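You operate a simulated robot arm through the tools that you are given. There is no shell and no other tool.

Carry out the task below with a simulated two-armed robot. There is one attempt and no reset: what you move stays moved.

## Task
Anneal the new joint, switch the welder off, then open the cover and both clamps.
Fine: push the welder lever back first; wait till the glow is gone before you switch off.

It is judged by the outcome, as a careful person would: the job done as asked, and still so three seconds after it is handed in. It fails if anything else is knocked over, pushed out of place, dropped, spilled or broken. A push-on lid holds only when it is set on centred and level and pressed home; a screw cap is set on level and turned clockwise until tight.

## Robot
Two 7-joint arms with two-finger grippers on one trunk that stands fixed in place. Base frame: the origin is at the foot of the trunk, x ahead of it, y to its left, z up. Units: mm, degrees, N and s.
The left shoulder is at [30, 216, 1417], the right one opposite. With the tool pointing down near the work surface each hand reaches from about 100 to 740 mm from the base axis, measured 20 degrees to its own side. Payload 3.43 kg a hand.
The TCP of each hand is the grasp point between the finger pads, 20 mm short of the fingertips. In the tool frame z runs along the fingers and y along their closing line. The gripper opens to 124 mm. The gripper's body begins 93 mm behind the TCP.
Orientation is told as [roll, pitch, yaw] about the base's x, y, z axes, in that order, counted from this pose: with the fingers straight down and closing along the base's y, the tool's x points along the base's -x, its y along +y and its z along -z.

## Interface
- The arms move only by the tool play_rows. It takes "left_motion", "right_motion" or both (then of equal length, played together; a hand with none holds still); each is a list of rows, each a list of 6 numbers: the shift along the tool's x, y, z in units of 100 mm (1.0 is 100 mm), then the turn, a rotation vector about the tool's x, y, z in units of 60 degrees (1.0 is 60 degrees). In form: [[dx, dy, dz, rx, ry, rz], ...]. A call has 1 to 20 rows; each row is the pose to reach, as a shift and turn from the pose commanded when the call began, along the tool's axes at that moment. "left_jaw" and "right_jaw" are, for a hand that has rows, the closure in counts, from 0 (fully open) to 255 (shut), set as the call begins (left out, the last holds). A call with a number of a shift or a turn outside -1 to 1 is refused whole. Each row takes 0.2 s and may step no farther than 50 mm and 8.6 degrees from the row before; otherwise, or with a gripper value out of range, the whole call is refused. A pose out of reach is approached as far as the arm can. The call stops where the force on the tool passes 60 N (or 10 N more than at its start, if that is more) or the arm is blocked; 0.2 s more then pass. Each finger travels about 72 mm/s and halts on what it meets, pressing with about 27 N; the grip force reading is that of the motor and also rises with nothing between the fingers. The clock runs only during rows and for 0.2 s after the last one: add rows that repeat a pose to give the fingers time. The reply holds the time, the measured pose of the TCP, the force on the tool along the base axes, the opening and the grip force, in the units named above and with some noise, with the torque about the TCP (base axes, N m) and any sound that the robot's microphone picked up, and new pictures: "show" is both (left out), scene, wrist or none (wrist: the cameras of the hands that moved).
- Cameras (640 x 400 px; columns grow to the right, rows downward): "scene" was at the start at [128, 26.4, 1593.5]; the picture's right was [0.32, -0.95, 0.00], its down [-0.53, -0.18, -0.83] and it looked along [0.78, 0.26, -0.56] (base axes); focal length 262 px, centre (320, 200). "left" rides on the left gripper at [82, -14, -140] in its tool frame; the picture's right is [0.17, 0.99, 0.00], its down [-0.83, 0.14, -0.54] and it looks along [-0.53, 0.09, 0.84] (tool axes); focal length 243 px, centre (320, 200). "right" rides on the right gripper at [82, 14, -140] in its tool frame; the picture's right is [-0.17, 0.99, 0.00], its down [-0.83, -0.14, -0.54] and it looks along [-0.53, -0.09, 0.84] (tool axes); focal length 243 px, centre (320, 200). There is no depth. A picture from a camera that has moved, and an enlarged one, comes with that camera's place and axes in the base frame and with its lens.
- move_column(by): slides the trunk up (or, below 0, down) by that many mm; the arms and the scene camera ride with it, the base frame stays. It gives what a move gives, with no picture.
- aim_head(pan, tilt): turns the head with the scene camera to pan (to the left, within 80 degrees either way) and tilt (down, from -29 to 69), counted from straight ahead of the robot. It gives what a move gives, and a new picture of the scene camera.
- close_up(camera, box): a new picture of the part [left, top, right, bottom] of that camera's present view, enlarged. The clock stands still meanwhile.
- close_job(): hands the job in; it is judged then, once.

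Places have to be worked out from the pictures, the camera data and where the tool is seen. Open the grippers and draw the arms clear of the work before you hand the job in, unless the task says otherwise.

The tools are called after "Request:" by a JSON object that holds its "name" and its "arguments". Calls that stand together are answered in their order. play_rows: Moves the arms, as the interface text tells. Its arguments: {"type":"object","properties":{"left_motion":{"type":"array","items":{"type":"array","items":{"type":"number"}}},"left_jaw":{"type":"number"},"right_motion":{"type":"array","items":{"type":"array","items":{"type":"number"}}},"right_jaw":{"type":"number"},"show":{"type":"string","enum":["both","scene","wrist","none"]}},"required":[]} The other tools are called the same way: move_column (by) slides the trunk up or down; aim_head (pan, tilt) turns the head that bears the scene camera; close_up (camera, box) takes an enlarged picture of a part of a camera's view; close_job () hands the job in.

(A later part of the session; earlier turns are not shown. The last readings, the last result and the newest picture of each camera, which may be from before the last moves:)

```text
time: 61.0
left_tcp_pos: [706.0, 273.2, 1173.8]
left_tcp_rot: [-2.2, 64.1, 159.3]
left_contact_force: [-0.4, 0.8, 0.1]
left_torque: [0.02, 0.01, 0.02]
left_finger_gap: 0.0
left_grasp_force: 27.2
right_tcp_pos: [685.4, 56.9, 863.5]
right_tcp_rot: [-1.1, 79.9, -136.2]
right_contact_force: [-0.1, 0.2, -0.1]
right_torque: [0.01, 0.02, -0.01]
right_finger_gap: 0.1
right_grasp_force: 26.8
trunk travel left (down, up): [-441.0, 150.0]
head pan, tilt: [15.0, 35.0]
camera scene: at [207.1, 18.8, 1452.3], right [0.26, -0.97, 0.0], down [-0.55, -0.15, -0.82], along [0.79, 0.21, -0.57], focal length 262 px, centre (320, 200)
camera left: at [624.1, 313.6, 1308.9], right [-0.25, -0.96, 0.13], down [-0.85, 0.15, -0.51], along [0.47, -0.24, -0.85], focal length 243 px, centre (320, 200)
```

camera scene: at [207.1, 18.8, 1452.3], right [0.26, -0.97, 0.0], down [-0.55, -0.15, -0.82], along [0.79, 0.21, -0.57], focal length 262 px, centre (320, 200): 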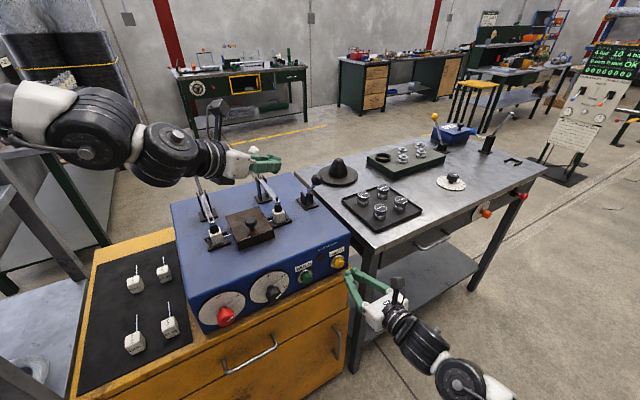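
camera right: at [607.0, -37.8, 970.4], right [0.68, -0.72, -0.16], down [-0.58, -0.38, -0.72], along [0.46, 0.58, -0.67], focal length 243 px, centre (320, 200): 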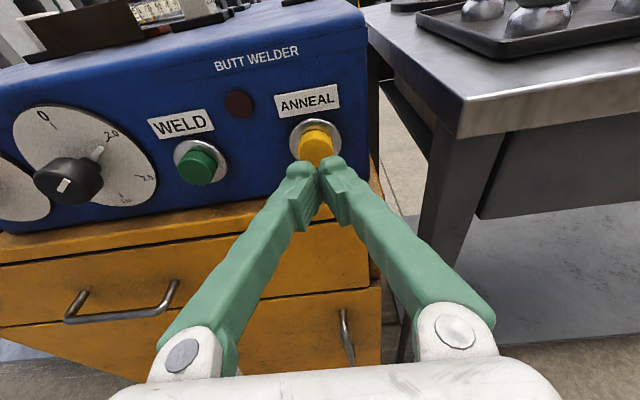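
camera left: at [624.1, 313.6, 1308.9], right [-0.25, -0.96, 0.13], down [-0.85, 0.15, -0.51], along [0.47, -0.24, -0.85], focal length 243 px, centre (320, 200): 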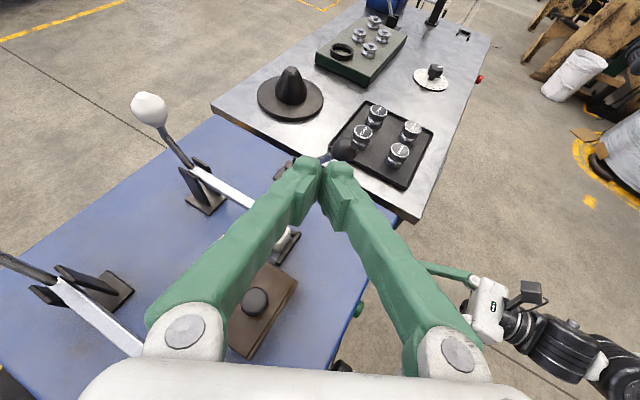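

Good; from this camera the ball again comes out at about [825,197,1074]. I move down in two halves to the front side of the lever ball, keeping a standoff.

Request:
{"name": "play_rows", "arguments": {"left_motion": [[-0.05, 0.18, 0.23, 0, 0, 0], [-0.09, 0.36, 0.46, 0, 0, 0], [-0.14, 0.53, 0.7, 0, 0, 0]], "show": "none"}}

Request:
{"name": "play_rows", "arguments": {"left_motion": [[-0.05, 0.18, 0.23, 0, 0, 0], [-0.09, 0.36, 0.46, 0, 0, 0], [-0.14, 0.53, 0.7, 0, 0, 0]], "show": "both"}}

Request:
{"name": "close_up", "arguments": {"camera": "scene", "box": [220, 130, 380, 250]}}

```text
time: 61.8
left_tcp_pos: [743.6, 205.5, 1128.7]
left_tcp_rot: [-2.2, 63.9, 159.6]
left_contact_force: [0.5, -0.5, 0.4]
left_torque: [0.02, 0.0, 0.01]
left_finger_gap: 0.0
left_grasp_force: 26.5
right_tcp_pos: [683.7, 58.5, 865.1]
right_tcp_rot: [-0.9, 79.8, -135.9]
right_contact_force: [0.7, -1.0, -1.6]
right_torque: [0.0, 0.01, -0.03]
right_finger_gap: 0.0
right_grasp_force: 27.2
trunk travel left (down, up): [-441.0, 150.0]
head pan, tilt: [15.0, 35.0]
```

```text
time: 62.5
left_tcp_pos: [779.8, 139.3, 1083.3]
left_tcp_rot: [-2.3, 63.9, 159.4]
left_contact_force: [0.1, 0.4, -0.2]
left_torque: [0.03, 0.0, -0.02]
left_finger_gap: 0.0
left_grasp_force: 27.1
right_tcp_pos: [684.9, 58.4, 863.1]
right_tcp_rot: [-0.9, 79.8, -135.9]
right_contact_force: [0.3, 0.2, 1.1]
right_torque: [0.0, -0.02, -0.02]
right_finger_gap: 0.0
right_grasp_force: 26.8
trunk travel left (down, up): [-441.0, 150.0]
head pan, tilt: [15.0, 35.0]
camera scene: at [206.7, 20.8, 1452.4], right [0.26, -0.97, 0.0], down [-0.55, -0.15, -0.82], along [0.79, 0.21, -0.57], focal length 262 px, centre (320, 200)
camera left: at [697.5, 180.1, 1218.9], right [-0.24, -0.96, 0.13], down [-0.85, 0.15, -0.51], along [0.47, -0.24, -0.85], focal length 243 px, centre (320, 200)
```

scene: 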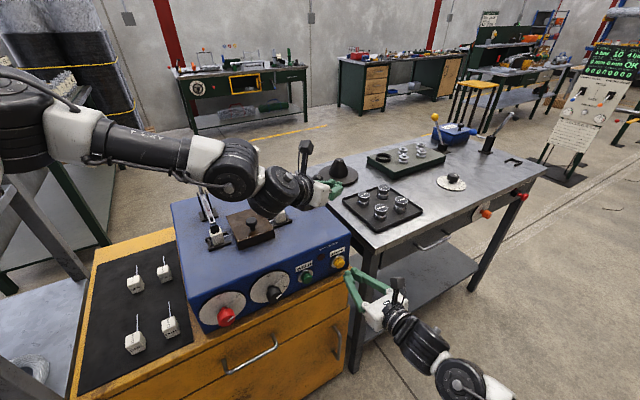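
left: 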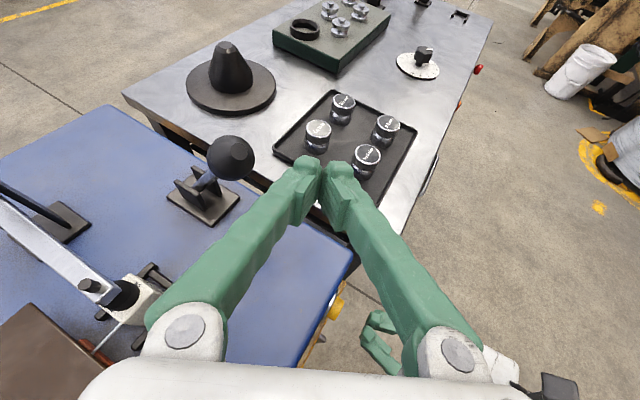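

```text
3.33 times, centred on (300, 190) of scene
camera zoom: at [206.7, 20.8, 1452.4], right [0.26, -0.97, 0.0], down [-0.55, -0.15, -0.82], along [0.79, 0.21, -0.57], focal length 872 px, centre (387, 233)
```

zoom: 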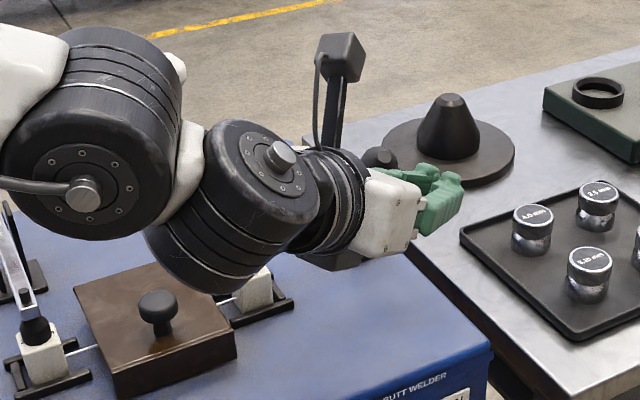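

The closed fingers stand in front of the lever ball. I advance along (0.7,0.7) by 60 mm to make contact and start the sweep.

Request:
{"name": "play_rows", "arguments": {"left_motion": [[0.027, -0.134, 0.06, 0, 0, 0], [0.053, -0.268, 0.12, 0, 0, 0], [0.08, -0.4, 0.18, 0, 0, 0], [0.107, -0.535, 0.24, 0, 0, 0]], "show": "wrist"}}

```text
time: 63.5
left_tcp_pos: [820.8, 180.0, 1086.3]
left_tcp_rot: [-2.3, 64.0, 159.4]
left_contact_force: [-4.0, -6.8, 6.0]
left_torque: [0.05, -0.08, -0.04]
left_finger_gap: 0.0
left_grasp_force: 27.4
right_tcp_pos: [683.5, 56.0, 865.2]
right_tcp_rot: [-0.7, 79.9, -135.8]
right_contact_force: [-0.2, -0.2, -0.5]
right_torque: [0.04, -0.02, -0.01]
right_finger_gap: 0.2
right_grasp_force: 27.1
trunk travel left (down, up): [-441.0, 150.0]
head pan, tilt: [15.0, 35.0]
camera left: at [738.7, 220.8, 1221.4], right [-0.25, -0.96, 0.13], down [-0.85, 0.15, -0.51], along [0.47, -0.24, -0.85], focal length 243 px, centre (320, 200)
```

left: 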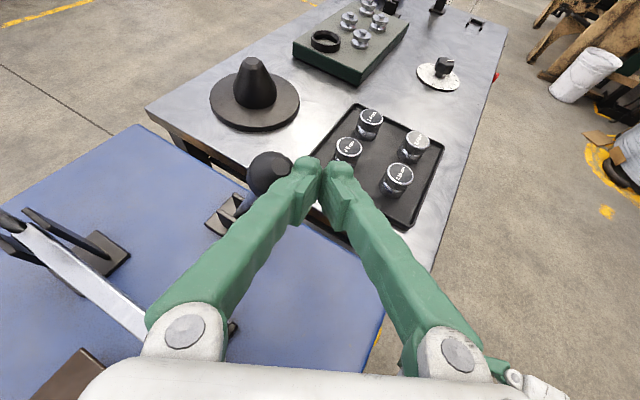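

Contact is made with about 10 N and the lever yields. I continue the sweep in steps.

Request:
{"name": "play_rows", "arguments": {"left_motion": [[0.027, -0.134, 0.06, 0, 0, 0], [0.053, -0.268, 0.12, 0, 0, 0], [0.08, -0.4, 0.18, 0, 0, 0], [0.107, -0.535, 0.24, 0, 0, 0]], "show": "wrist"}}

```text
time: 64.5
left_tcp_pos: [863.9, 225.8, 1082.9]
left_tcp_rot: [-2.2, 63.8, 159.5]
left_contact_force: [0.7, 0.2, 0.0]
left_torque: [-0.04, -0.03, -0.02]
left_finger_gap: 0.0
left_grasp_force: 27.3
right_tcp_pos: [684.0, 57.1, 863.9]
right_tcp_rot: [-0.6, 79.8, -135.7]
right_contact_force: [-0.4, -0.1, 0.1]
right_torque: [-0.01, 0.03, 0.01]
right_finger_gap: 0.0
right_grasp_force: 27.1
trunk travel left (down, up): [-441.0, 150.0]
head pan, tilt: [15.0, 35.0]
camera left: at [782.0, 265.0, 1219.2], right [-0.24, -0.96, 0.13], down [-0.85, 0.15, -0.51], along [0.47, -0.24, -0.85], focal length 243 px, centre (320, 200)
```

left: 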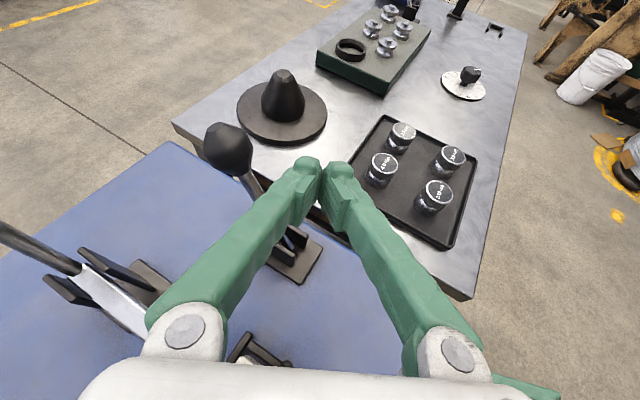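

The lever swung over past centre and now leans back near [922,282,1070]. I follow by 30 mm to check that it's against its back stop.

Request:
{"name": "play_rows", "arguments": {"left_motion": [[0.018, -0.09, 0.04, 0, 0, 0], [0.036, -0.178, 0.08, 0, 0, 0], [0.054, -0.268, 0.12, 0, 0, 0]], "show": "wrist"}}

Request:
{"name": "close_up", "arguments": {"camera": "scene", "box": [240, 130, 380, 250]}}

```text
time: 65.3
left_tcp_pos: [884.8, 245.4, 1084.3]
left_tcp_rot: [-2.0, 63.9, 159.4]
left_contact_force: [0.9, -0.3, 0.6]
left_torque: [0.0, 0.01, 0.01]
left_finger_gap: 0.0
left_grasp_force: 26.9
right_tcp_pos: [684.2, 57.2, 866.0]
right_tcp_rot: [-0.7, 79.9, -135.6]
right_contact_force: [0.0, 0.0, 0.0]
right_torque: [0.0, -0.03, 0.0]
right_finger_gap: 0.0
right_grasp_force: 27.0
trunk travel left (down, up): [-441.0, 150.0]
head pan, tilt: [15.0, 35.0]
camera left: at [802.7, 285.3, 1220.0], right [-0.25, -0.96, 0.13], down [-0.85, 0.15, -0.51], along [0.47, -0.24, -0.85], focal length 243 px, centre (320, 200)
```

left: 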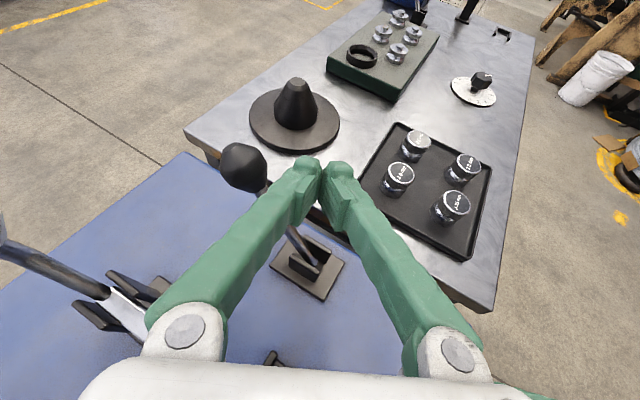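

```text
3.33 times, centred on (310, 190) of scene
camera zoom: at [205.8, 21.0, 1452.5], right [0.26, -0.97, 0.0], down [-0.55, -0.15, -0.82], along [0.79, 0.21, -0.57], focal length 872 px, centre (353, 233)
```

zoom: 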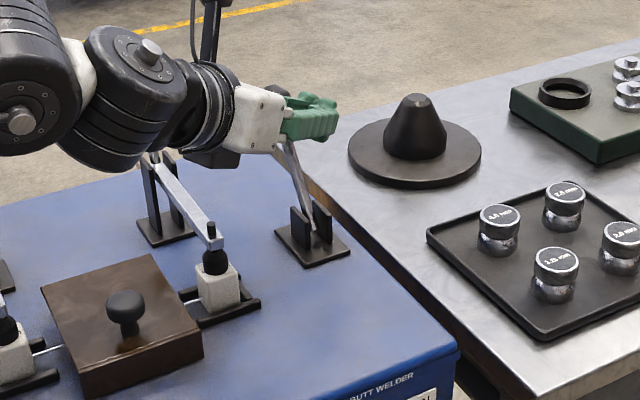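

The lever rests back at about [925,292] and no force is on it; it snapped to its back end by itself. I retreat the left hand the way it came and then up.

Request:
{"name": "play_rows", "arguments": {"left_motion": [[-0.03, 0.2, -0.1, 0, 0, 0], [-0.06, 0.4, -0.2, 0, 0, 0], [-0.1, 0.6, -0.28, 0, 0, 0], [-0.14, 0.8, -0.36, 0, 0, 0]], "show": "none"}}

Request:
{"name": "play_rows", "arguments": {"left_motion": [[0.2, 0, -0.15, 0, 0, 0], [0.4, 0, -0.3, 0, 0, 0], [0.6, 0, -0.5, 0, 0, 0], [0.8, 0, -0.7, 0, 0, 0], [1.0, -0.1, -0.9, 0, 0, 0]], "show": "both"}}

```text
time: 66.3
left_tcp_pos: [823.5, 180.6, 1087.8]
left_tcp_rot: [-2.2, 64.1, 159.5]
left_contact_force: [0.8, 0.3, 0.8]
left_torque: [0.01, -0.03, 0.02]
left_finger_gap: 0.1
left_grasp_force: 27.1
right_tcp_pos: [684.0, 58.0, 865.7]
right_tcp_rot: [-0.7, 79.9, -135.7]
right_contact_force: [0.4, 0.2, 0.0]
right_torque: [0.0, -0.01, 0.0]
right_finger_gap: 0.0
right_grasp_force: 26.7
trunk travel left (down, up): [-441.0, 150.0]
head pan, tilt: [15.0, 35.0]
```

```text
time: 67.5
left_tcp_pos: [790.1, 202.6, 1218.9]
left_tcp_rot: [-2.2, 63.9, 159.5]
left_contact_force: [0.1, -0.5, -0.1]
left_torque: [-0.03, 0.0, -0.02]
left_finger_gap: 0.0
left_grasp_force: 27.0
right_tcp_pos: [684.0, 57.4, 865.2]
right_tcp_rot: [-0.4, 79.8, -135.5]
right_contact_force: [0.4, -0.1, 0.2]
right_torque: [0.02, -0.01, -0.03]
right_finger_gap: 0.0
right_grasp_force: 27.4
trunk travel left (down, up): [-441.0, 150.0]
head pan, tilt: [15.0, 35.0]
camera scene: at [204.6, 21.0, 1452.7], right [0.26, -0.97, 0.0], down [-0.55, -0.15, -0.82], along [0.79, 0.21, -0.57], focal length 262 px, centre (320, 200)
camera left: at [707.9, 242.5, 1352.8], right [-0.25, -0.96, 0.13], down [-0.85, 0.15, -0.51], along [0.47, -0.24, -0.85], focal length 243 px, centre (320, 200)
```

scene: 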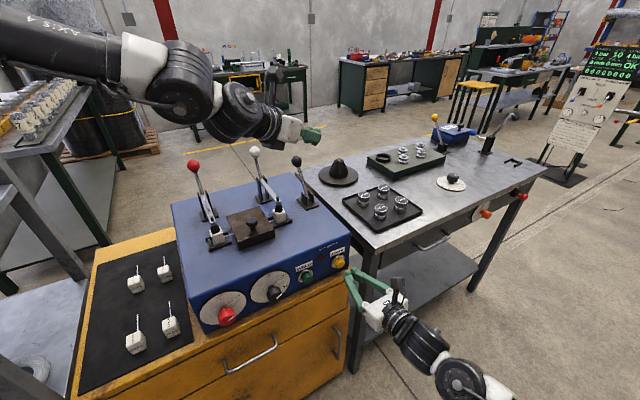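
left: 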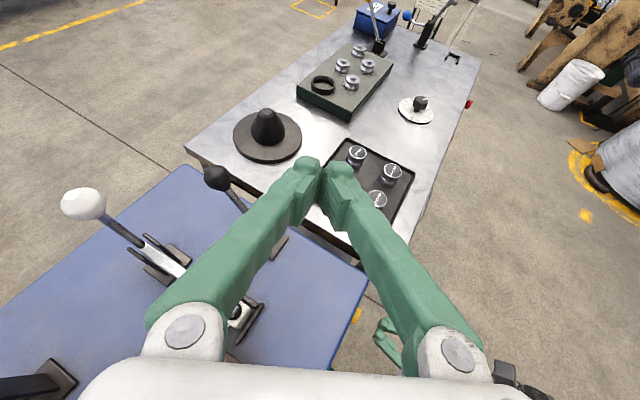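

The lever now leans back. Next I press ANNEAL with the right fingertips: first closing most of the 40 mm gap.

Request:
{"name": "play_rows", "arguments": {"right_motion": [[0.02, 0, 0.1, 0, 0, 0], [0.035, 0, 0.2, 0, 0, 0], [0.052, 0, 0.3, 0, 0, 0], [0.061, 0, 0.345, 0, 0, 0]], "show": "wrist"}}

```text
time: 68.5
left_tcp_pos: [791.9, 202.2, 1217.7]
left_tcp_rot: [-2.1, 63.9, 159.4]
left_contact_force: [0.1, -0.1, 0.1]
left_torque: [-0.02, -0.02, 0.02]
left_finger_gap: 0.1
left_grasp_force: 27.4
right_tcp_pos: [708.8, 81.3, 865.7]
right_tcp_rot: [-0.5, 79.9, -135.7]
right_contact_force: [0.4, 0.1, -0.4]
right_torque: [-0.02, 0.02, 0.0]
right_finger_gap: 0.0
right_grasp_force: 26.9
trunk travel left (down, up): [-441.0, 150.0]
head pan, tilt: [15.0, 35.0]
camera right: at [631.7, -13.6, 971.0], right [0.68, -0.72, -0.16], down [-0.58, -0.38, -0.72], along [0.46, 0.58, -0.67], focal length 243 px, centre (320, 200)
```

right: 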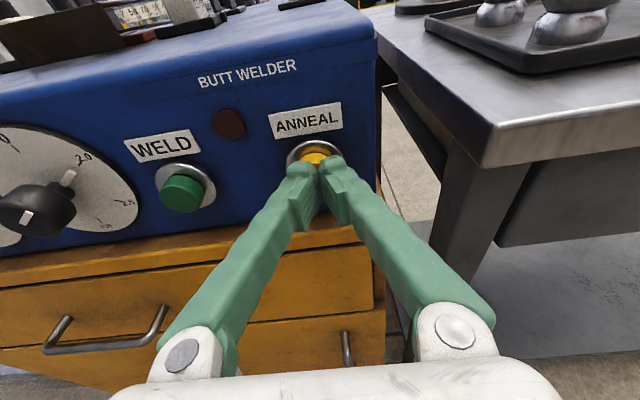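

The tips are right at the yellow cap. I press on by small steps.

Request:
{"name": "play_rows", "arguments": {"right_motion": [[0.009, 0, 0.04, 0, 0, 0], [0.018, 0, 0.08, 0, 0, 0], [0.023, 0, 0.12, 0, 0, 0]], "show": "both"}}

```text
time: 69.3
left_tcp_pos: [788.3, 201.5, 1218.6]
left_tcp_rot: [-2.4, 64.0, 159.2]
left_contact_force: [0.1, 0.2, -0.3]
left_torque: [0.01, 0.03, 0.0]
left_finger_gap: 0.2
left_grasp_force: 27.2
right_tcp_pos: [715.5, 88.8, 865.3]
right_tcp_rot: [-0.3, 79.8, -135.4]
right_contact_force: [-19.4, -22.1, 2.6]
right_torque: [0.15, -0.21, 0.06]
right_finger_gap: 6.0
right_grasp_force: 34.1
trunk travel left (down, up): [-441.0, 150.0]
head pan, tilt: [15.0, 35.0]
heard: click
camera scene: at [203.0, 18.2, 1453.0], right [0.26, -0.97, 0.0], down [-0.55, -0.15, -0.82], along [0.79, 0.21, -0.57], focal length 262 px, centre (320, 200)
camera right: at [637.7, -7.1, 970.8], right [0.67, -0.72, -0.16], down [-0.58, -0.38, -0.72], along [0.46, 0.58, -0.67], focal length 243 px, centre (320, 200)
```

scene: 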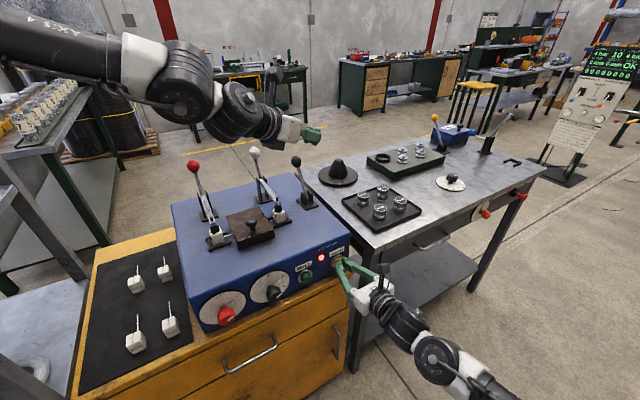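
right: 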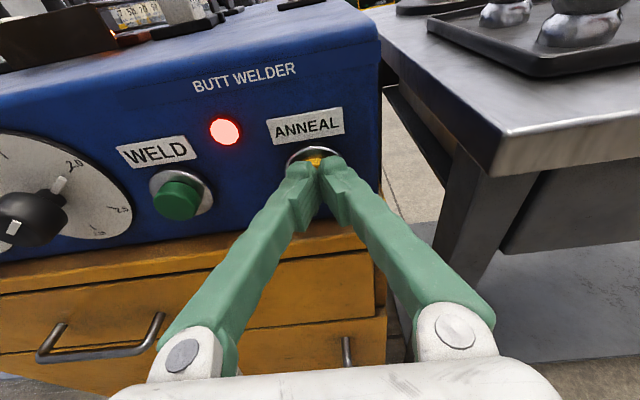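

Click heard, lamp lit. I look for the glow at the joint under the cover before letting time pass.

Request:
{"name": "close_up", "arguments": {"camera": "right", "box": [0, 0, 200, 125]}}

Request:
{"name": "close_up", "arguments": {"camera": "scene", "box": [190, 190, 310, 265]}}

Request:
{"name": "close_up", "arguments": {"camera": "left", "box": [180, 260, 340, 380]}}

```text
3.20 times, centred on (100, 62) of right
camera zoom: at [637.7, -7.1, 970.8], right [0.67, -0.72, -0.16], down [-0.58, -0.38, -0.72], along [0.46, 0.58, -0.67], focal length 776 px, centre (1024, 640)
```

zoom: 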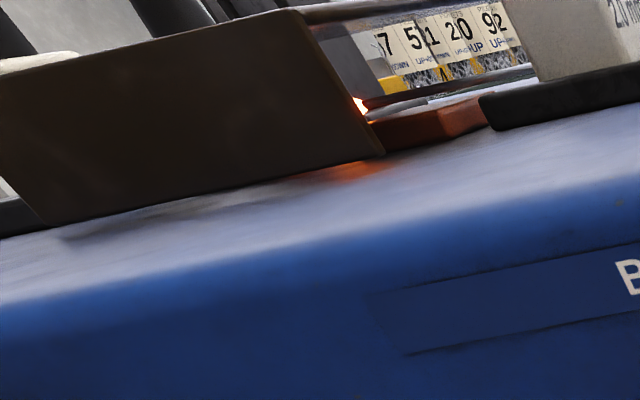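

```text
5.33 times, centred on (250, 228) of scene
camera zoom: at [203.0, 18.2, 1453.0], right [0.26, -0.97, 0.0], down [-0.55, -0.15, -0.82], along [0.79, 0.21, -0.57], focal length 1394 px, centre (693, 53)
```

zoom: 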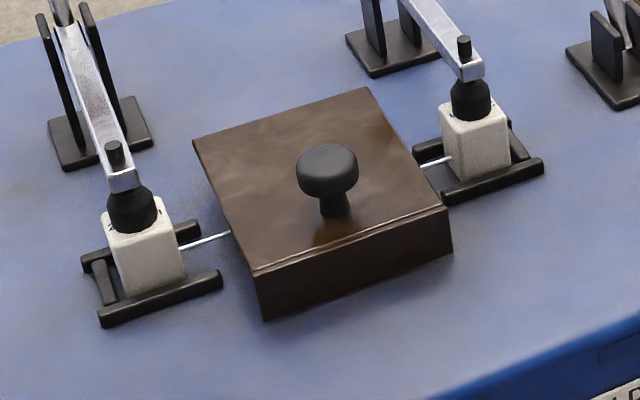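

```text
3.33 times, centred on (260, 320) of left
camera zoom: at [706.6, 239.9, 1354.1], right [-0.25, -0.96, 0.13], down [-0.85, 0.15, -0.51], along [0.47, -0.24, -0.85], focal length 809 px, centre (520, -200)
```

zoom: 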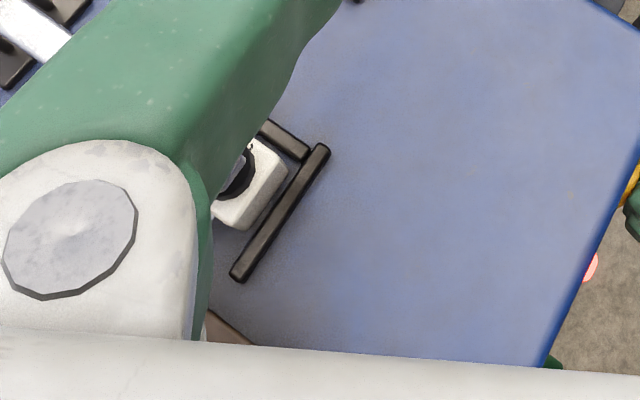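

The joint glows orange under the cover's edge and the lamp is lit. I release the button by a short retreat and watch whether the cycle continues by itself.

Request:
{"name": "play_rows", "arguments": {"right_motion": [[-0.02, 0, -0.12, 0, 0, 0]], "show": "wrist"}}

Request:
{"name": "close_up", "arguments": {"camera": "right", "box": [0, 0, 200, 125]}}

```text
time: 69.8
left_tcp_pos: [790.9, 203.0, 1216.0]
left_tcp_rot: [-2.1, 63.9, 159.6]
left_contact_force: [-0.6, 0.8, -1.1]
left_torque: [-0.02, -0.03, 0.0]
left_finger_gap: 0.2
left_grasp_force: 26.9
right_tcp_pos: [708.4, 84.0, 867.0]
right_tcp_rot: [-0.7, 79.9, -135.7]
right_contact_force: [0.1, -0.1, -0.2]
right_torque: [-0.01, 0.0, 0.0]
right_finger_gap: 0.0
right_grasp_force: 34.5
trunk travel left (down, up): [-441.0, 150.0]
head pan, tilt: [15.0, 35.0]
camera right: at [631.0, -12.1, 972.0], right [0.68, -0.72, -0.17], down [-0.58, -0.38, -0.72], along [0.46, 0.58, -0.67], focal length 243 px, centre (320, 200)
```

right: 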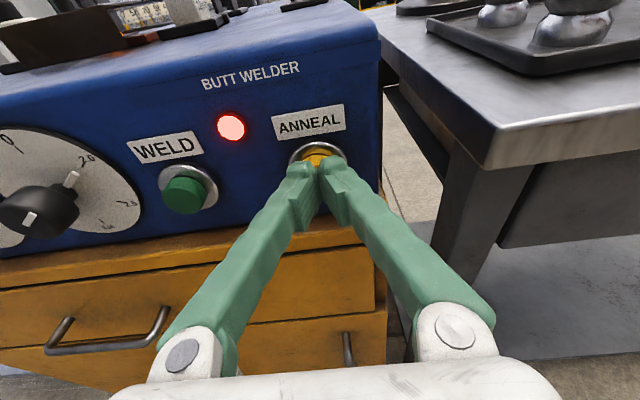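

```text
3.20 times, centred on (100, 62) of right
camera zoom: at [631.0, -12.1, 972.0], right [0.68, -0.72, -0.17], down [-0.58, -0.38, -0.72], along [0.46, 0.58, -0.67], focal length 776 px, centre (1024, 640)
```

zoom: 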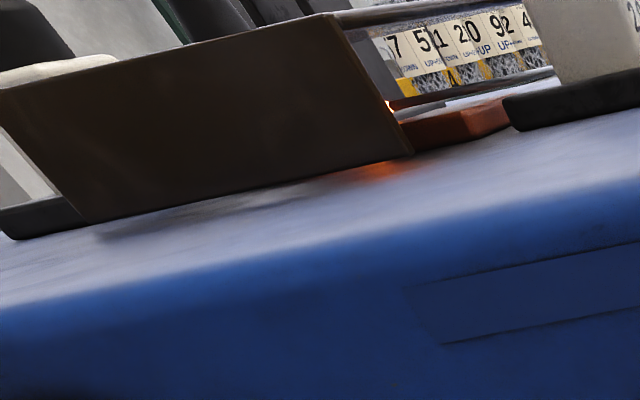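

The lamp and the glow continue with the button released, so it's a timed cycle. I draw the right hand 30 mm back and wait while watching.

Request:
{"name": "play_rows", "arguments": {"right_motion": [[-0.03, 0, -0.15, 0, 0, 0], [-0.06, 0, -0.3, 0, 0, 0], [-0.06, 0, -0.3, 0, 0, 0], [-0.06, 0, -0.3, 0, 0, 0], [-0.06, 0, -0.3, 0, 0, 0], [-0.06, 0, -0.3, 0, 0, 0], [-0.06, 0, -0.3, 0, 0, 0], [-0.06, 0, -0.3, 0, 0, 0], [-0.06, 0, -0.3, 0, 0, 0], [-0.06, 0, -0.3, 0, 0, 0]], "show": "wrist"}}

Request:
{"name": "close_up", "arguments": {"camera": "right", "box": [0, 0, 240, 150]}}

```text
time: 72.0
left_tcp_pos: [791.4, 202.8, 1217.0]
left_tcp_rot: [-2.1, 64.0, 159.5]
left_contact_force: [0.0, -0.1, 0.0]
left_torque: [0.0, -0.02, 0.0]
left_finger_gap: 0.1
left_grasp_force: 27.2
right_tcp_pos: [687.0, 61.7, 864.6]
right_tcp_rot: [-0.7, 79.9, -135.7]
right_contact_force: [0.3, 0.0, -0.2]
right_torque: [0.02, -0.02, 0.01]
right_finger_gap: 0.2
right_grasp_force: 34.5
trunk travel left (down, up): [-441.0, 150.0]
head pan, tilt: [15.0, 35.0]
camera right: at [609.1, -34.6, 970.3], right [0.68, -0.72, -0.16], down [-0.58, -0.38, -0.72], along [0.46, 0.58, -0.67], focal length 243 px, centre (320, 200)
```

right: 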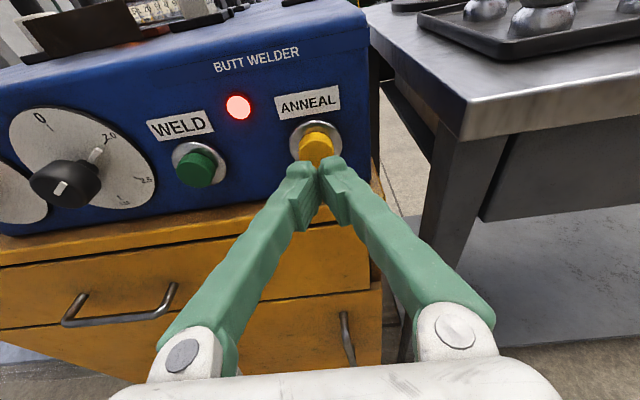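

```text
2.67 times, centred on (120, 75) of right
camera zoom: at [609.1, -34.6, 970.3], right [0.68, -0.72, -0.16], down [-0.58, -0.38, -0.72], along [0.46, 0.58, -0.67], focal length 647 px, centre (853, 533)
```

zoom: 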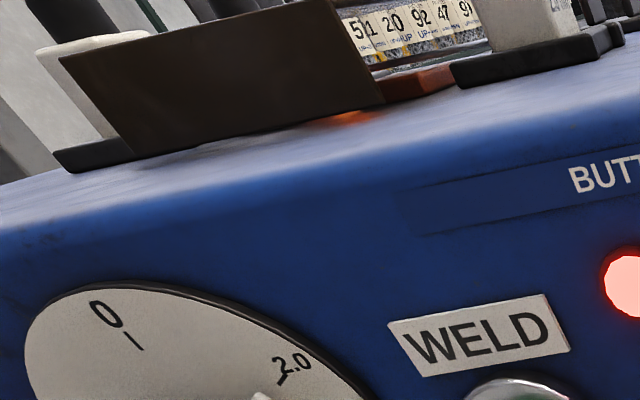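

It still glows. While it cools I draw back and slide the right hand left along the machine's front, to see the red switch and the cover's other side.

Request:
{"name": "play_rows", "arguments": {"right_motion": [[-0.04, 0, -0.25, 0, 0, 0], [-0.08, 0, -0.5, 0, 0, 0], [-0.1, -0.2, -0.6, 0, 0, 0], [-0.1, -0.4, -0.6, 0, 0, 0], [-0.1, -0.6, -0.6, 0, 0, 0], [-0.1, -0.8, -0.6, 0, 0, 0], [-0.1, -1.0, -0.6, 0, 0, 0]], "show": "wrist"}}

Request:
{"name": "close_up", "arguments": {"camera": "right", "box": [120, 0, 360, 150]}}

```text
time: 73.5
left_tcp_pos: [791.4, 202.8, 1217.7]
left_tcp_rot: [-2.1, 63.9, 159.5]
left_contact_force: [1.0, -0.5, -0.9]
left_torque: [0.01, -0.01, 0.0]
left_finger_gap: 0.2
left_grasp_force: 26.8
right_tcp_pos: [574.5, 88.2, 866.3]
right_tcp_rot: [-0.4, 79.9, -135.5]
right_contact_force: [-0.3, 0.2, -0.2]
right_torque: [-0.03, 0.02, 0.06]
right_finger_gap: 0.1
right_grasp_force: 34.2
trunk travel left (down, up): [-441.0, 150.0]
head pan, tilt: [15.0, 35.0]
camera right: at [496.0, -7.3, 971.5], right [0.67, -0.72, -0.16], down [-0.58, -0.38, -0.72], along [0.46, 0.58, -0.67], focal length 243 px, centre (320, 200)
```

right: 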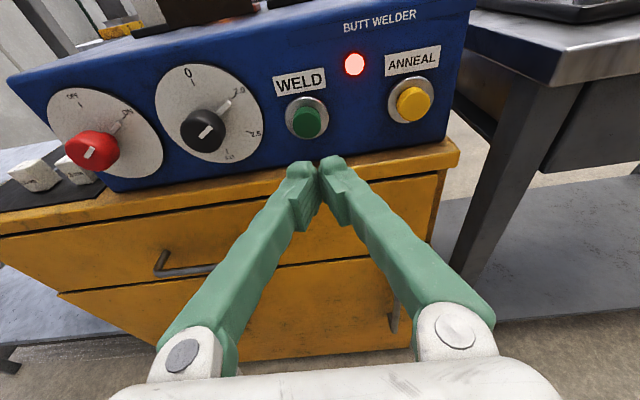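

```text
2.67 times, centred on (240, 75) of right
camera zoom: at [496.0, -7.3, 971.5], right [0.67, -0.72, -0.16], down [-0.58, -0.38, -0.72], along [0.46, 0.58, -0.67], focal length 647 px, centre (533, 533)
```

zoom: 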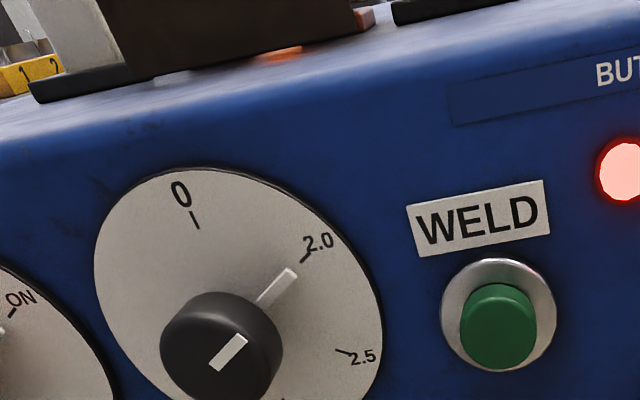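

The lamp still burns. I slide on toward the red switch, opening the fingers partly.

Request:
{"name": "play_rows", "arguments": {"right_motion": [[0, -0.25, 0, 0, 0, 0], [0.02, -0.5, 0, 0, 0, 0], [0.05, -0.75, 0, 0, 0, 0], [0.07, -1.0, -0.01, 0, 0, 0]], "right_jaw": 105, "show": "none"}}

Request:
{"name": "play_rows", "arguments": {"right_motion": [[0, -0.25, 0, 0, 0, 0], [0, -0.5, 0, 0, 0, 0], [0, -0.75, 0, 0, 0, 0], [0, -1.0, 0, 0, 0, 0]], "show": "both"}}

Request:
{"name": "close_up", "arguments": {"camera": "right", "box": [100, 0, 420, 200]}}

```text
time: 74.5
left_tcp_pos: [791.8, 202.2, 1216.7]
left_tcp_rot: [-2.2, 63.8, 159.7]
left_contact_force: [-0.3, 0.2, 0.6]
left_torque: [-0.02, 0.02, 0.0]
left_finger_gap: 0.2
left_grasp_force: 26.9
right_tcp_pos: [502.2, 161.1, 873.9]
right_tcp_rot: [-0.4, 79.8, -135.5]
right_contact_force: [-0.4, 0.4, 0.1]
right_torque: [0.0, 0.01, 0.01]
right_finger_gap: 72.9
right_grasp_force: 0.0
trunk travel left (down, up): [-441.0, 150.0]
head pan, tilt: [15.0, 35.0]
```

```text
time: 75.5
left_tcp_pos: [791.3, 202.8, 1216.9]
left_tcp_rot: [-2.1, 63.9, 159.7]
left_contact_force: [0.4, -0.1, 0.5]
left_torque: [0.0, 0.02, 0.01]
left_finger_gap: 0.0
left_grasp_force: 27.0
right_tcp_pos: [430.7, 231.2, 873.0]
right_tcp_rot: [-0.5, 79.9, -135.5]
right_contact_force: [0.6, 1.1, 0.5]
right_torque: [0.03, 0.01, -0.04]
right_finger_gap: 72.8
right_grasp_force: 0.1
trunk travel left (down, up): [-441.0, 150.0]
head pan, tilt: [15.0, 35.0]
camera scene: at [205.3, 21.6, 1452.6], right [0.26, -0.97, 0.0], down [-0.55, -0.15, -0.82], along [0.79, 0.21, -0.57], focal length 262 px, centre (320, 200)
camera right: at [353.1, 135.2, 978.1], right [0.67, -0.72, -0.16], down [-0.58, -0.38, -0.72], along [0.46, 0.58, -0.67], focal length 243 px, centre (320, 200)
```

scene: 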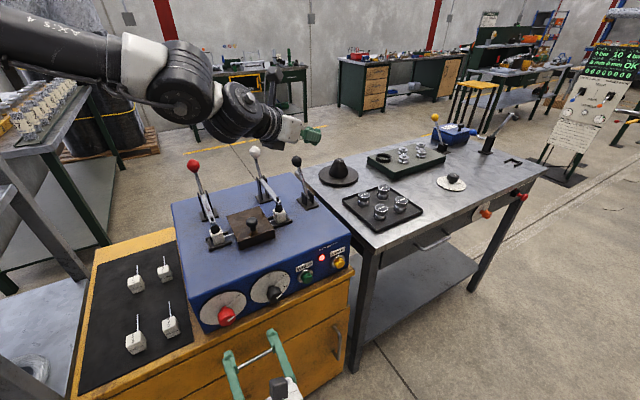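
right: 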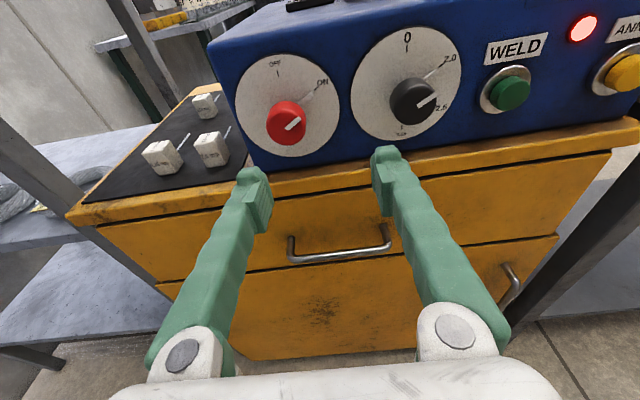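

```text
2.00 times, centred on (260, 100) of right
camera zoom: at [353.1, 135.2, 978.1], right [0.67, -0.72, -0.16], down [-0.58, -0.38, -0.72], along [0.46, 0.58, -0.67], focal length 485 px, centre (440, 400)
```

zoom: 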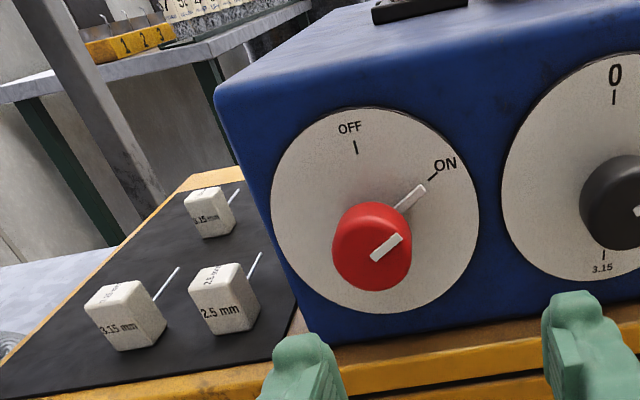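

The red knob's face is near [484,329,874], radius about 20, and the lamp is still lit. While waiting I back the left hand off toward the robot, so its camera looks at the cover's left side for the glow.

Request:
{"name": "play_rows", "arguments": {"left_motion": [[-0.05, -0.06, -0.22, 0, 0, 0], [-0.1, -0.12, -0.44, 0, 0, 0], [-0.16, -0.18, -0.66, 0, 0, 0], [-0.21, -0.24, -0.87, 0, 0, 0]], "show": "none"}}

Request:
{"name": "play_rows", "arguments": {"left_motion": [[-0.05, -0.06, -0.22, 0, 0, 0], [-0.1, -0.12, -0.44, 0, 0, 0], [-0.16, -0.18, -0.66, 0, 0, 0], [-0.21, -0.24, -0.87, 0, 0, 0]], "show": "both"}}

Request:
{"name": "close_up", "arguments": {"camera": "left", "box": [200, 180, 360, 280]}}

```text
time: 76.5
left_tcp_pos: [715.5, 252.5, 1237.1]
left_tcp_rot: [-2.1, 64.0, 159.6]
left_contact_force: [-0.7, 0.0, 1.0]
left_torque: [-0.02, 0.01, -0.02]
left_finger_gap: 0.0
left_grasp_force: 27.1
right_tcp_pos: [430.6, 231.3, 871.0]
right_tcp_rot: [-0.3, 79.9, -135.4]
right_contact_force: [-1.0, -0.5, -0.1]
right_torque: [-0.01, 0.02, -0.01]
right_finger_gap: 72.7
right_grasp_force: 0.1
trunk travel left (down, up): [-441.0, 150.0]
head pan, tilt: [15.0, 35.0]
```

```text
time: 77.5
left_tcp_pos: [637.5, 301.7, 1257.3]
left_tcp_rot: [-2.1, 64.0, 159.5]
left_contact_force: [0.0, 0.1, -0.4]
left_torque: [-0.03, -0.01, -0.02]
left_finger_gap: 0.0
left_grasp_force: 27.2
right_tcp_pos: [430.1, 230.6, 873.7]
right_tcp_rot: [-0.2, 80.0, -135.3]
right_contact_force: [-0.8, -0.2, 0.4]
right_torque: [0.02, 0.03, -0.03]
right_finger_gap: 72.9
right_grasp_force: 0.1
trunk travel left (down, up): [-441.0, 150.0]
head pan, tilt: [15.0, 35.0]
camera scene: at [204.3, 21.8, 1452.7], right [0.26, -0.97, 0.0], down [-0.55, -0.15, -0.82], along [0.79, 0.21, -0.57], focal length 262 px, centre (320, 200)
camera left: at [555.3, 342.0, 1392.4], right [-0.25, -0.96, 0.13], down [-0.85, 0.15, -0.51], along [0.47, -0.24, -0.85], focal length 243 px, centre (320, 200)
```

scene: 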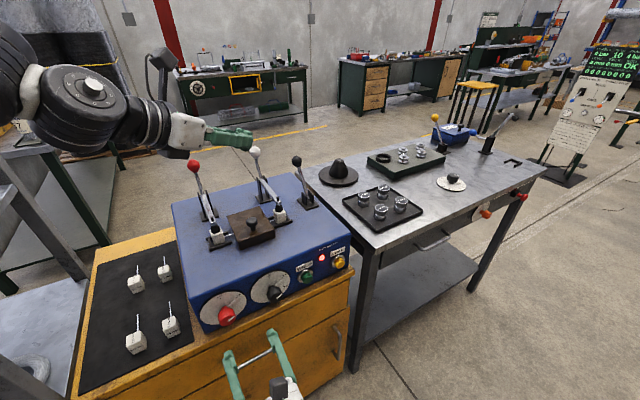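
left: 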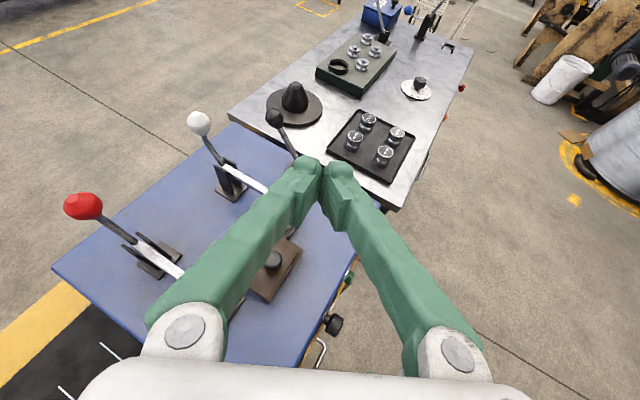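

```text
4.00 times, centred on (280, 230) of left
camera zoom: at [555.3, 342.0, 1392.4], right [-0.25, -0.96, 0.13], down [-0.85, 0.15, -0.51], along [0.47, -0.24, -0.85], focal length 970 px, centre (480, 80)
```

zoom: 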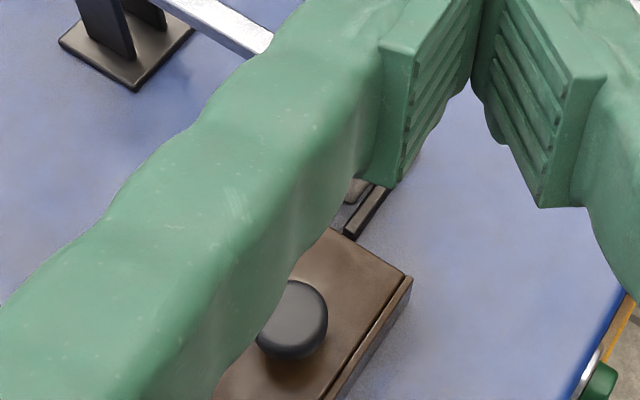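

From there the gap is hidden, so I will judge the glow by lamp and by going back to the low view. Meanwhile I align the right hand with the knob's axis and level it (slope 0), then wait.

Request:
{"name": "play_rows", "arguments": {"right_motion": [[0.01, -0.08, 0, 0, 0.04, 0], [0.02, -0.16, 0, 0, 0.08, 0], [0.04, -0.24, 0, 0, 0.12, 0], [0.05, -0.31, 0, 0, 0.165, 0], [0.05, -0.31, 0, 0, 0.165, 0], [0.05, -0.31, 0, 0, 0.165, 0], [0.05, -0.31, 0, 0, 0.165, 0], [0.05, -0.31, 0, 0, 0.165, 0], [0.05, -0.31, 0, 0, 0.165, 0], [0.05, -0.31, 0, 0, 0.165, 0]], "show": "both"}}

Request:
{"name": "close_up", "arguments": {"camera": "right", "box": [160, 40, 480, 240]}}

```text
time: 79.8
left_tcp_pos: [639.2, 301.4, 1256.1]
left_tcp_rot: [-2.0, 63.9, 159.5]
left_contact_force: [0.0, 1.1, -1.2]
left_torque: [0.02, -0.02, -0.02]
left_finger_gap: 0.0
left_grasp_force: 27.1
right_tcp_pos: [411.2, 252.9, 878.2]
right_tcp_rot: [-22.8, 89.7, -157.8]
right_contact_force: [0.1, -0.1, 0.3]
right_torque: [-0.01, -0.02, 0.0]
right_finger_gap: 73.0
right_grasp_force: 0.1
trunk travel left (down, up): [-441.0, 150.0]
head pan, tilt: [15.0, 35.0]
camera scene: at [205.8, 20.8, 1452.5], right [0.26, -0.97, 0.0], down [-0.55, -0.15, -0.82], along [0.79, 0.21, -0.57], focal length 262 px, centre (320, 200)
camera right: at [321.8, 145.6, 961.0], right [0.7, -0.7, -0.17], down [-0.48, -0.28, -0.83], along [0.53, 0.66, -0.54], focal length 243 px, centre (320, 200)
```

scene: 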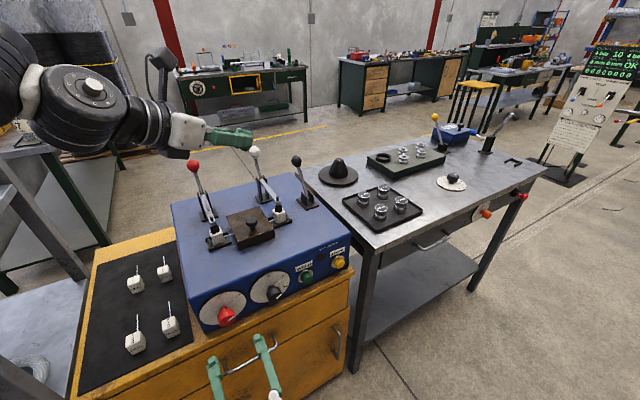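
right: 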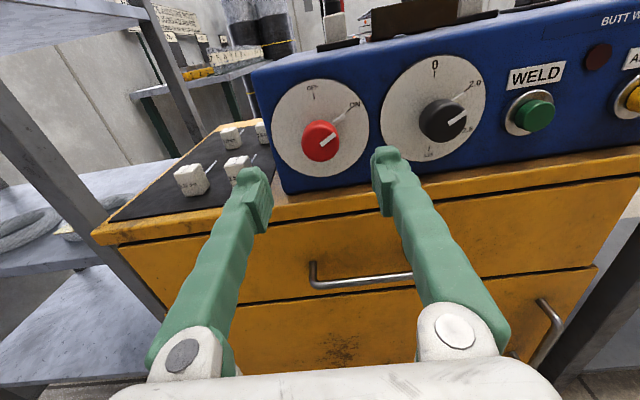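

```text
2.00 times, centred on (320, 140) of right
camera zoom: at [321.8, 145.6, 961.0], right [0.7, -0.7, -0.17], down [-0.48, -0.28, -0.83], along [0.53, 0.66, -0.54], focal length 485 px, centre (320, 320)
```

zoom: 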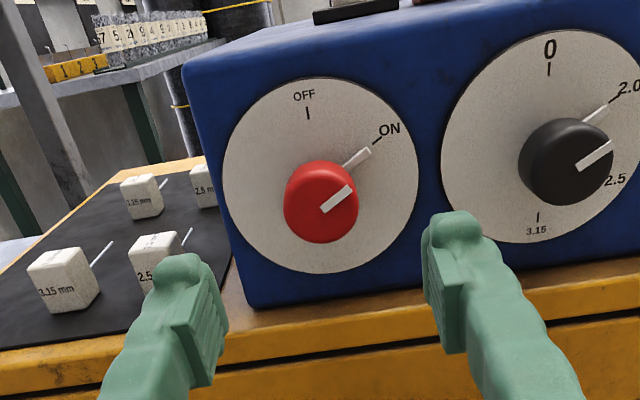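

The lamp has gone out. I check the cover's right lower edge for the remaining glow.

Request:
{"name": "close_up", "arguments": {"camera": "right", "box": [360, 0, 560, 60]}}

Request:
{"name": "close_up", "arguments": {"camera": "scene", "box": [195, 195, 305, 260]}}

```text
3.20 times, centred on (460, 30) of right
camera zoom: at [321.8, 145.6, 961.0], right [0.7, -0.7, -0.17], down [-0.48, -0.28, -0.83], along [0.53, 0.66, -0.54], focal length 776 px, centre (-128, 744)
```

zoom: 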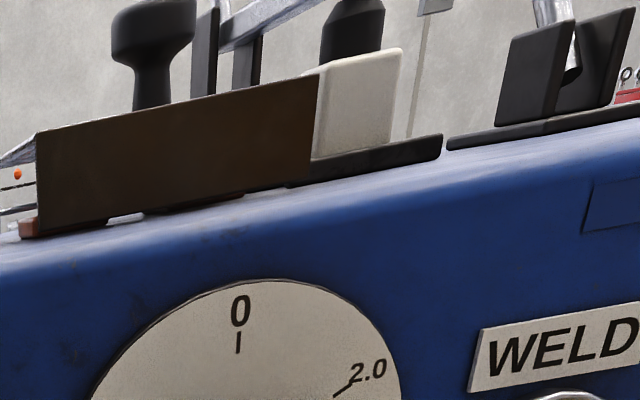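

```text
5.82 times, centred on (250, 228) of scene
camera zoom: at [205.8, 20.8, 1452.5], right [0.26, -0.97, 0.0], down [-0.55, -0.15, -0.82], along [0.79, 0.21, -0.57], focal length 1521 px, centre (727, 40)
```

zoom: 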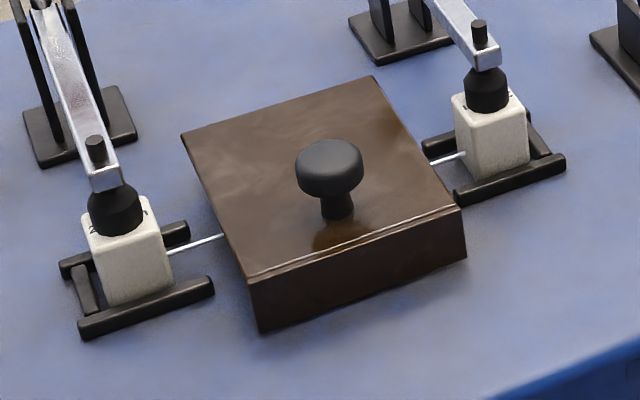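

An orange dot shows at the left end under the cover. I wait a few seconds and look at it again.

Request:
{"name": "close_up", "arguments": {"camera": "right", "box": [350, 40, 390, 70]}}

Request:
{"name": "play_rows", "arguments": {"right_motion": [[0, 0, 0, 0, 0, 0], [0, 0, 0, 0, 0, 0], [0, 0, 0, 0, 0, 0], [0, 0, 0, 0, 0, 0], [0, 0, 0, 0, 0, 0], [0, 0, 0, 0, 0, 0], [0, 0, 0, 0, 0, 0], [0, 0, 0, 0, 0, 0], [0, 0, 0, 0, 0, 0], [0, 0, 0, 0, 0, 0]], "show": "none"}}

Request:
{"name": "close_up", "arguments": {"camera": "right", "box": [350, 40, 390, 70]}}

```text
13.33 times, centred on (370, 55) of right
camera zoom: at [321.8, 145.6, 961.0], right [0.7, -0.7, -0.17], down [-0.48, -0.28, -0.83], along [0.53, 0.66, -0.54], focal length 3235 px, centre (-347, 2133)
```

zoom: 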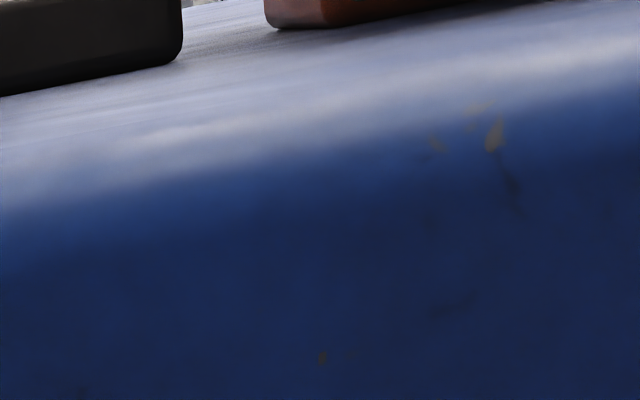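

```text
time: 82.0
left_tcp_pos: [639.4, 302.3, 1257.5]
left_tcp_rot: [-2.0, 64.0, 159.6]
left_contact_force: [-0.7, 0.0, 0.1]
left_torque: [0.01, 0.01, 0.01]
left_finger_gap: 0.1
left_grasp_force: 26.8
right_tcp_pos: [412.0, 253.9, 877.8]
right_tcp_rot: [-21.8, 89.7, -157.0]
right_contact_force: [0.1, 0.2, 0.2]
right_torque: [0.02, -0.01, 0.0]
right_finger_gap: 72.8
right_grasp_force: 0.0
trunk travel left (down, up): [-441.0, 150.0]
head pan, tilt: [15.0, 35.0]
```

```text
13.33 times, centred on (370, 55) of right
camera zoom: at [321.8, 145.6, 961.0], right [0.7, -0.7, -0.17], down [-0.48, -0.28, -0.83], along [0.53, 0.66, -0.54], focal length 3235 px, centre (-347, 2133)
```

zoom: 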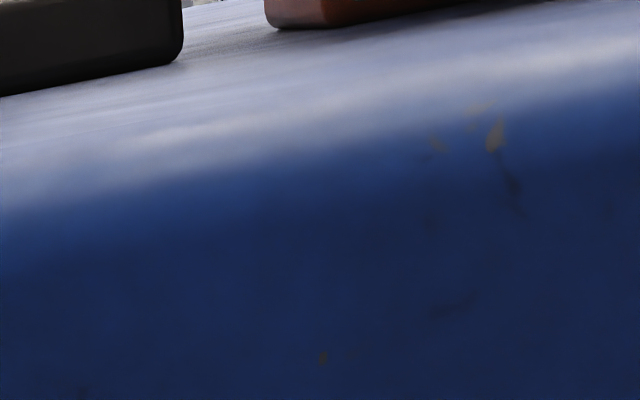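

I aim the close-up properly at the dot near pixel (365,22).

Request:
{"name": "close_up", "arguments": {"camera": "right", "box": [340, 5, 400, 43]}}

```text
10.53 times, centred on (370, 24) of right
camera zoom: at [321.8, 145.6, 961.0], right [0.7, -0.7, -0.17], down [-0.48, -0.28, -0.83], along [0.53, 0.66, -0.54], focal length 2554 px, centre (-206, 2053)
```

zoom: 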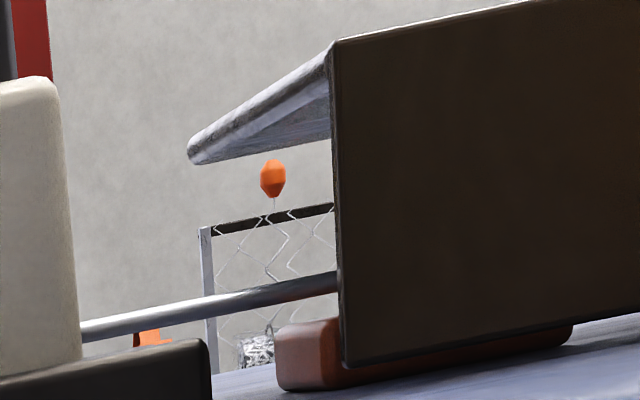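

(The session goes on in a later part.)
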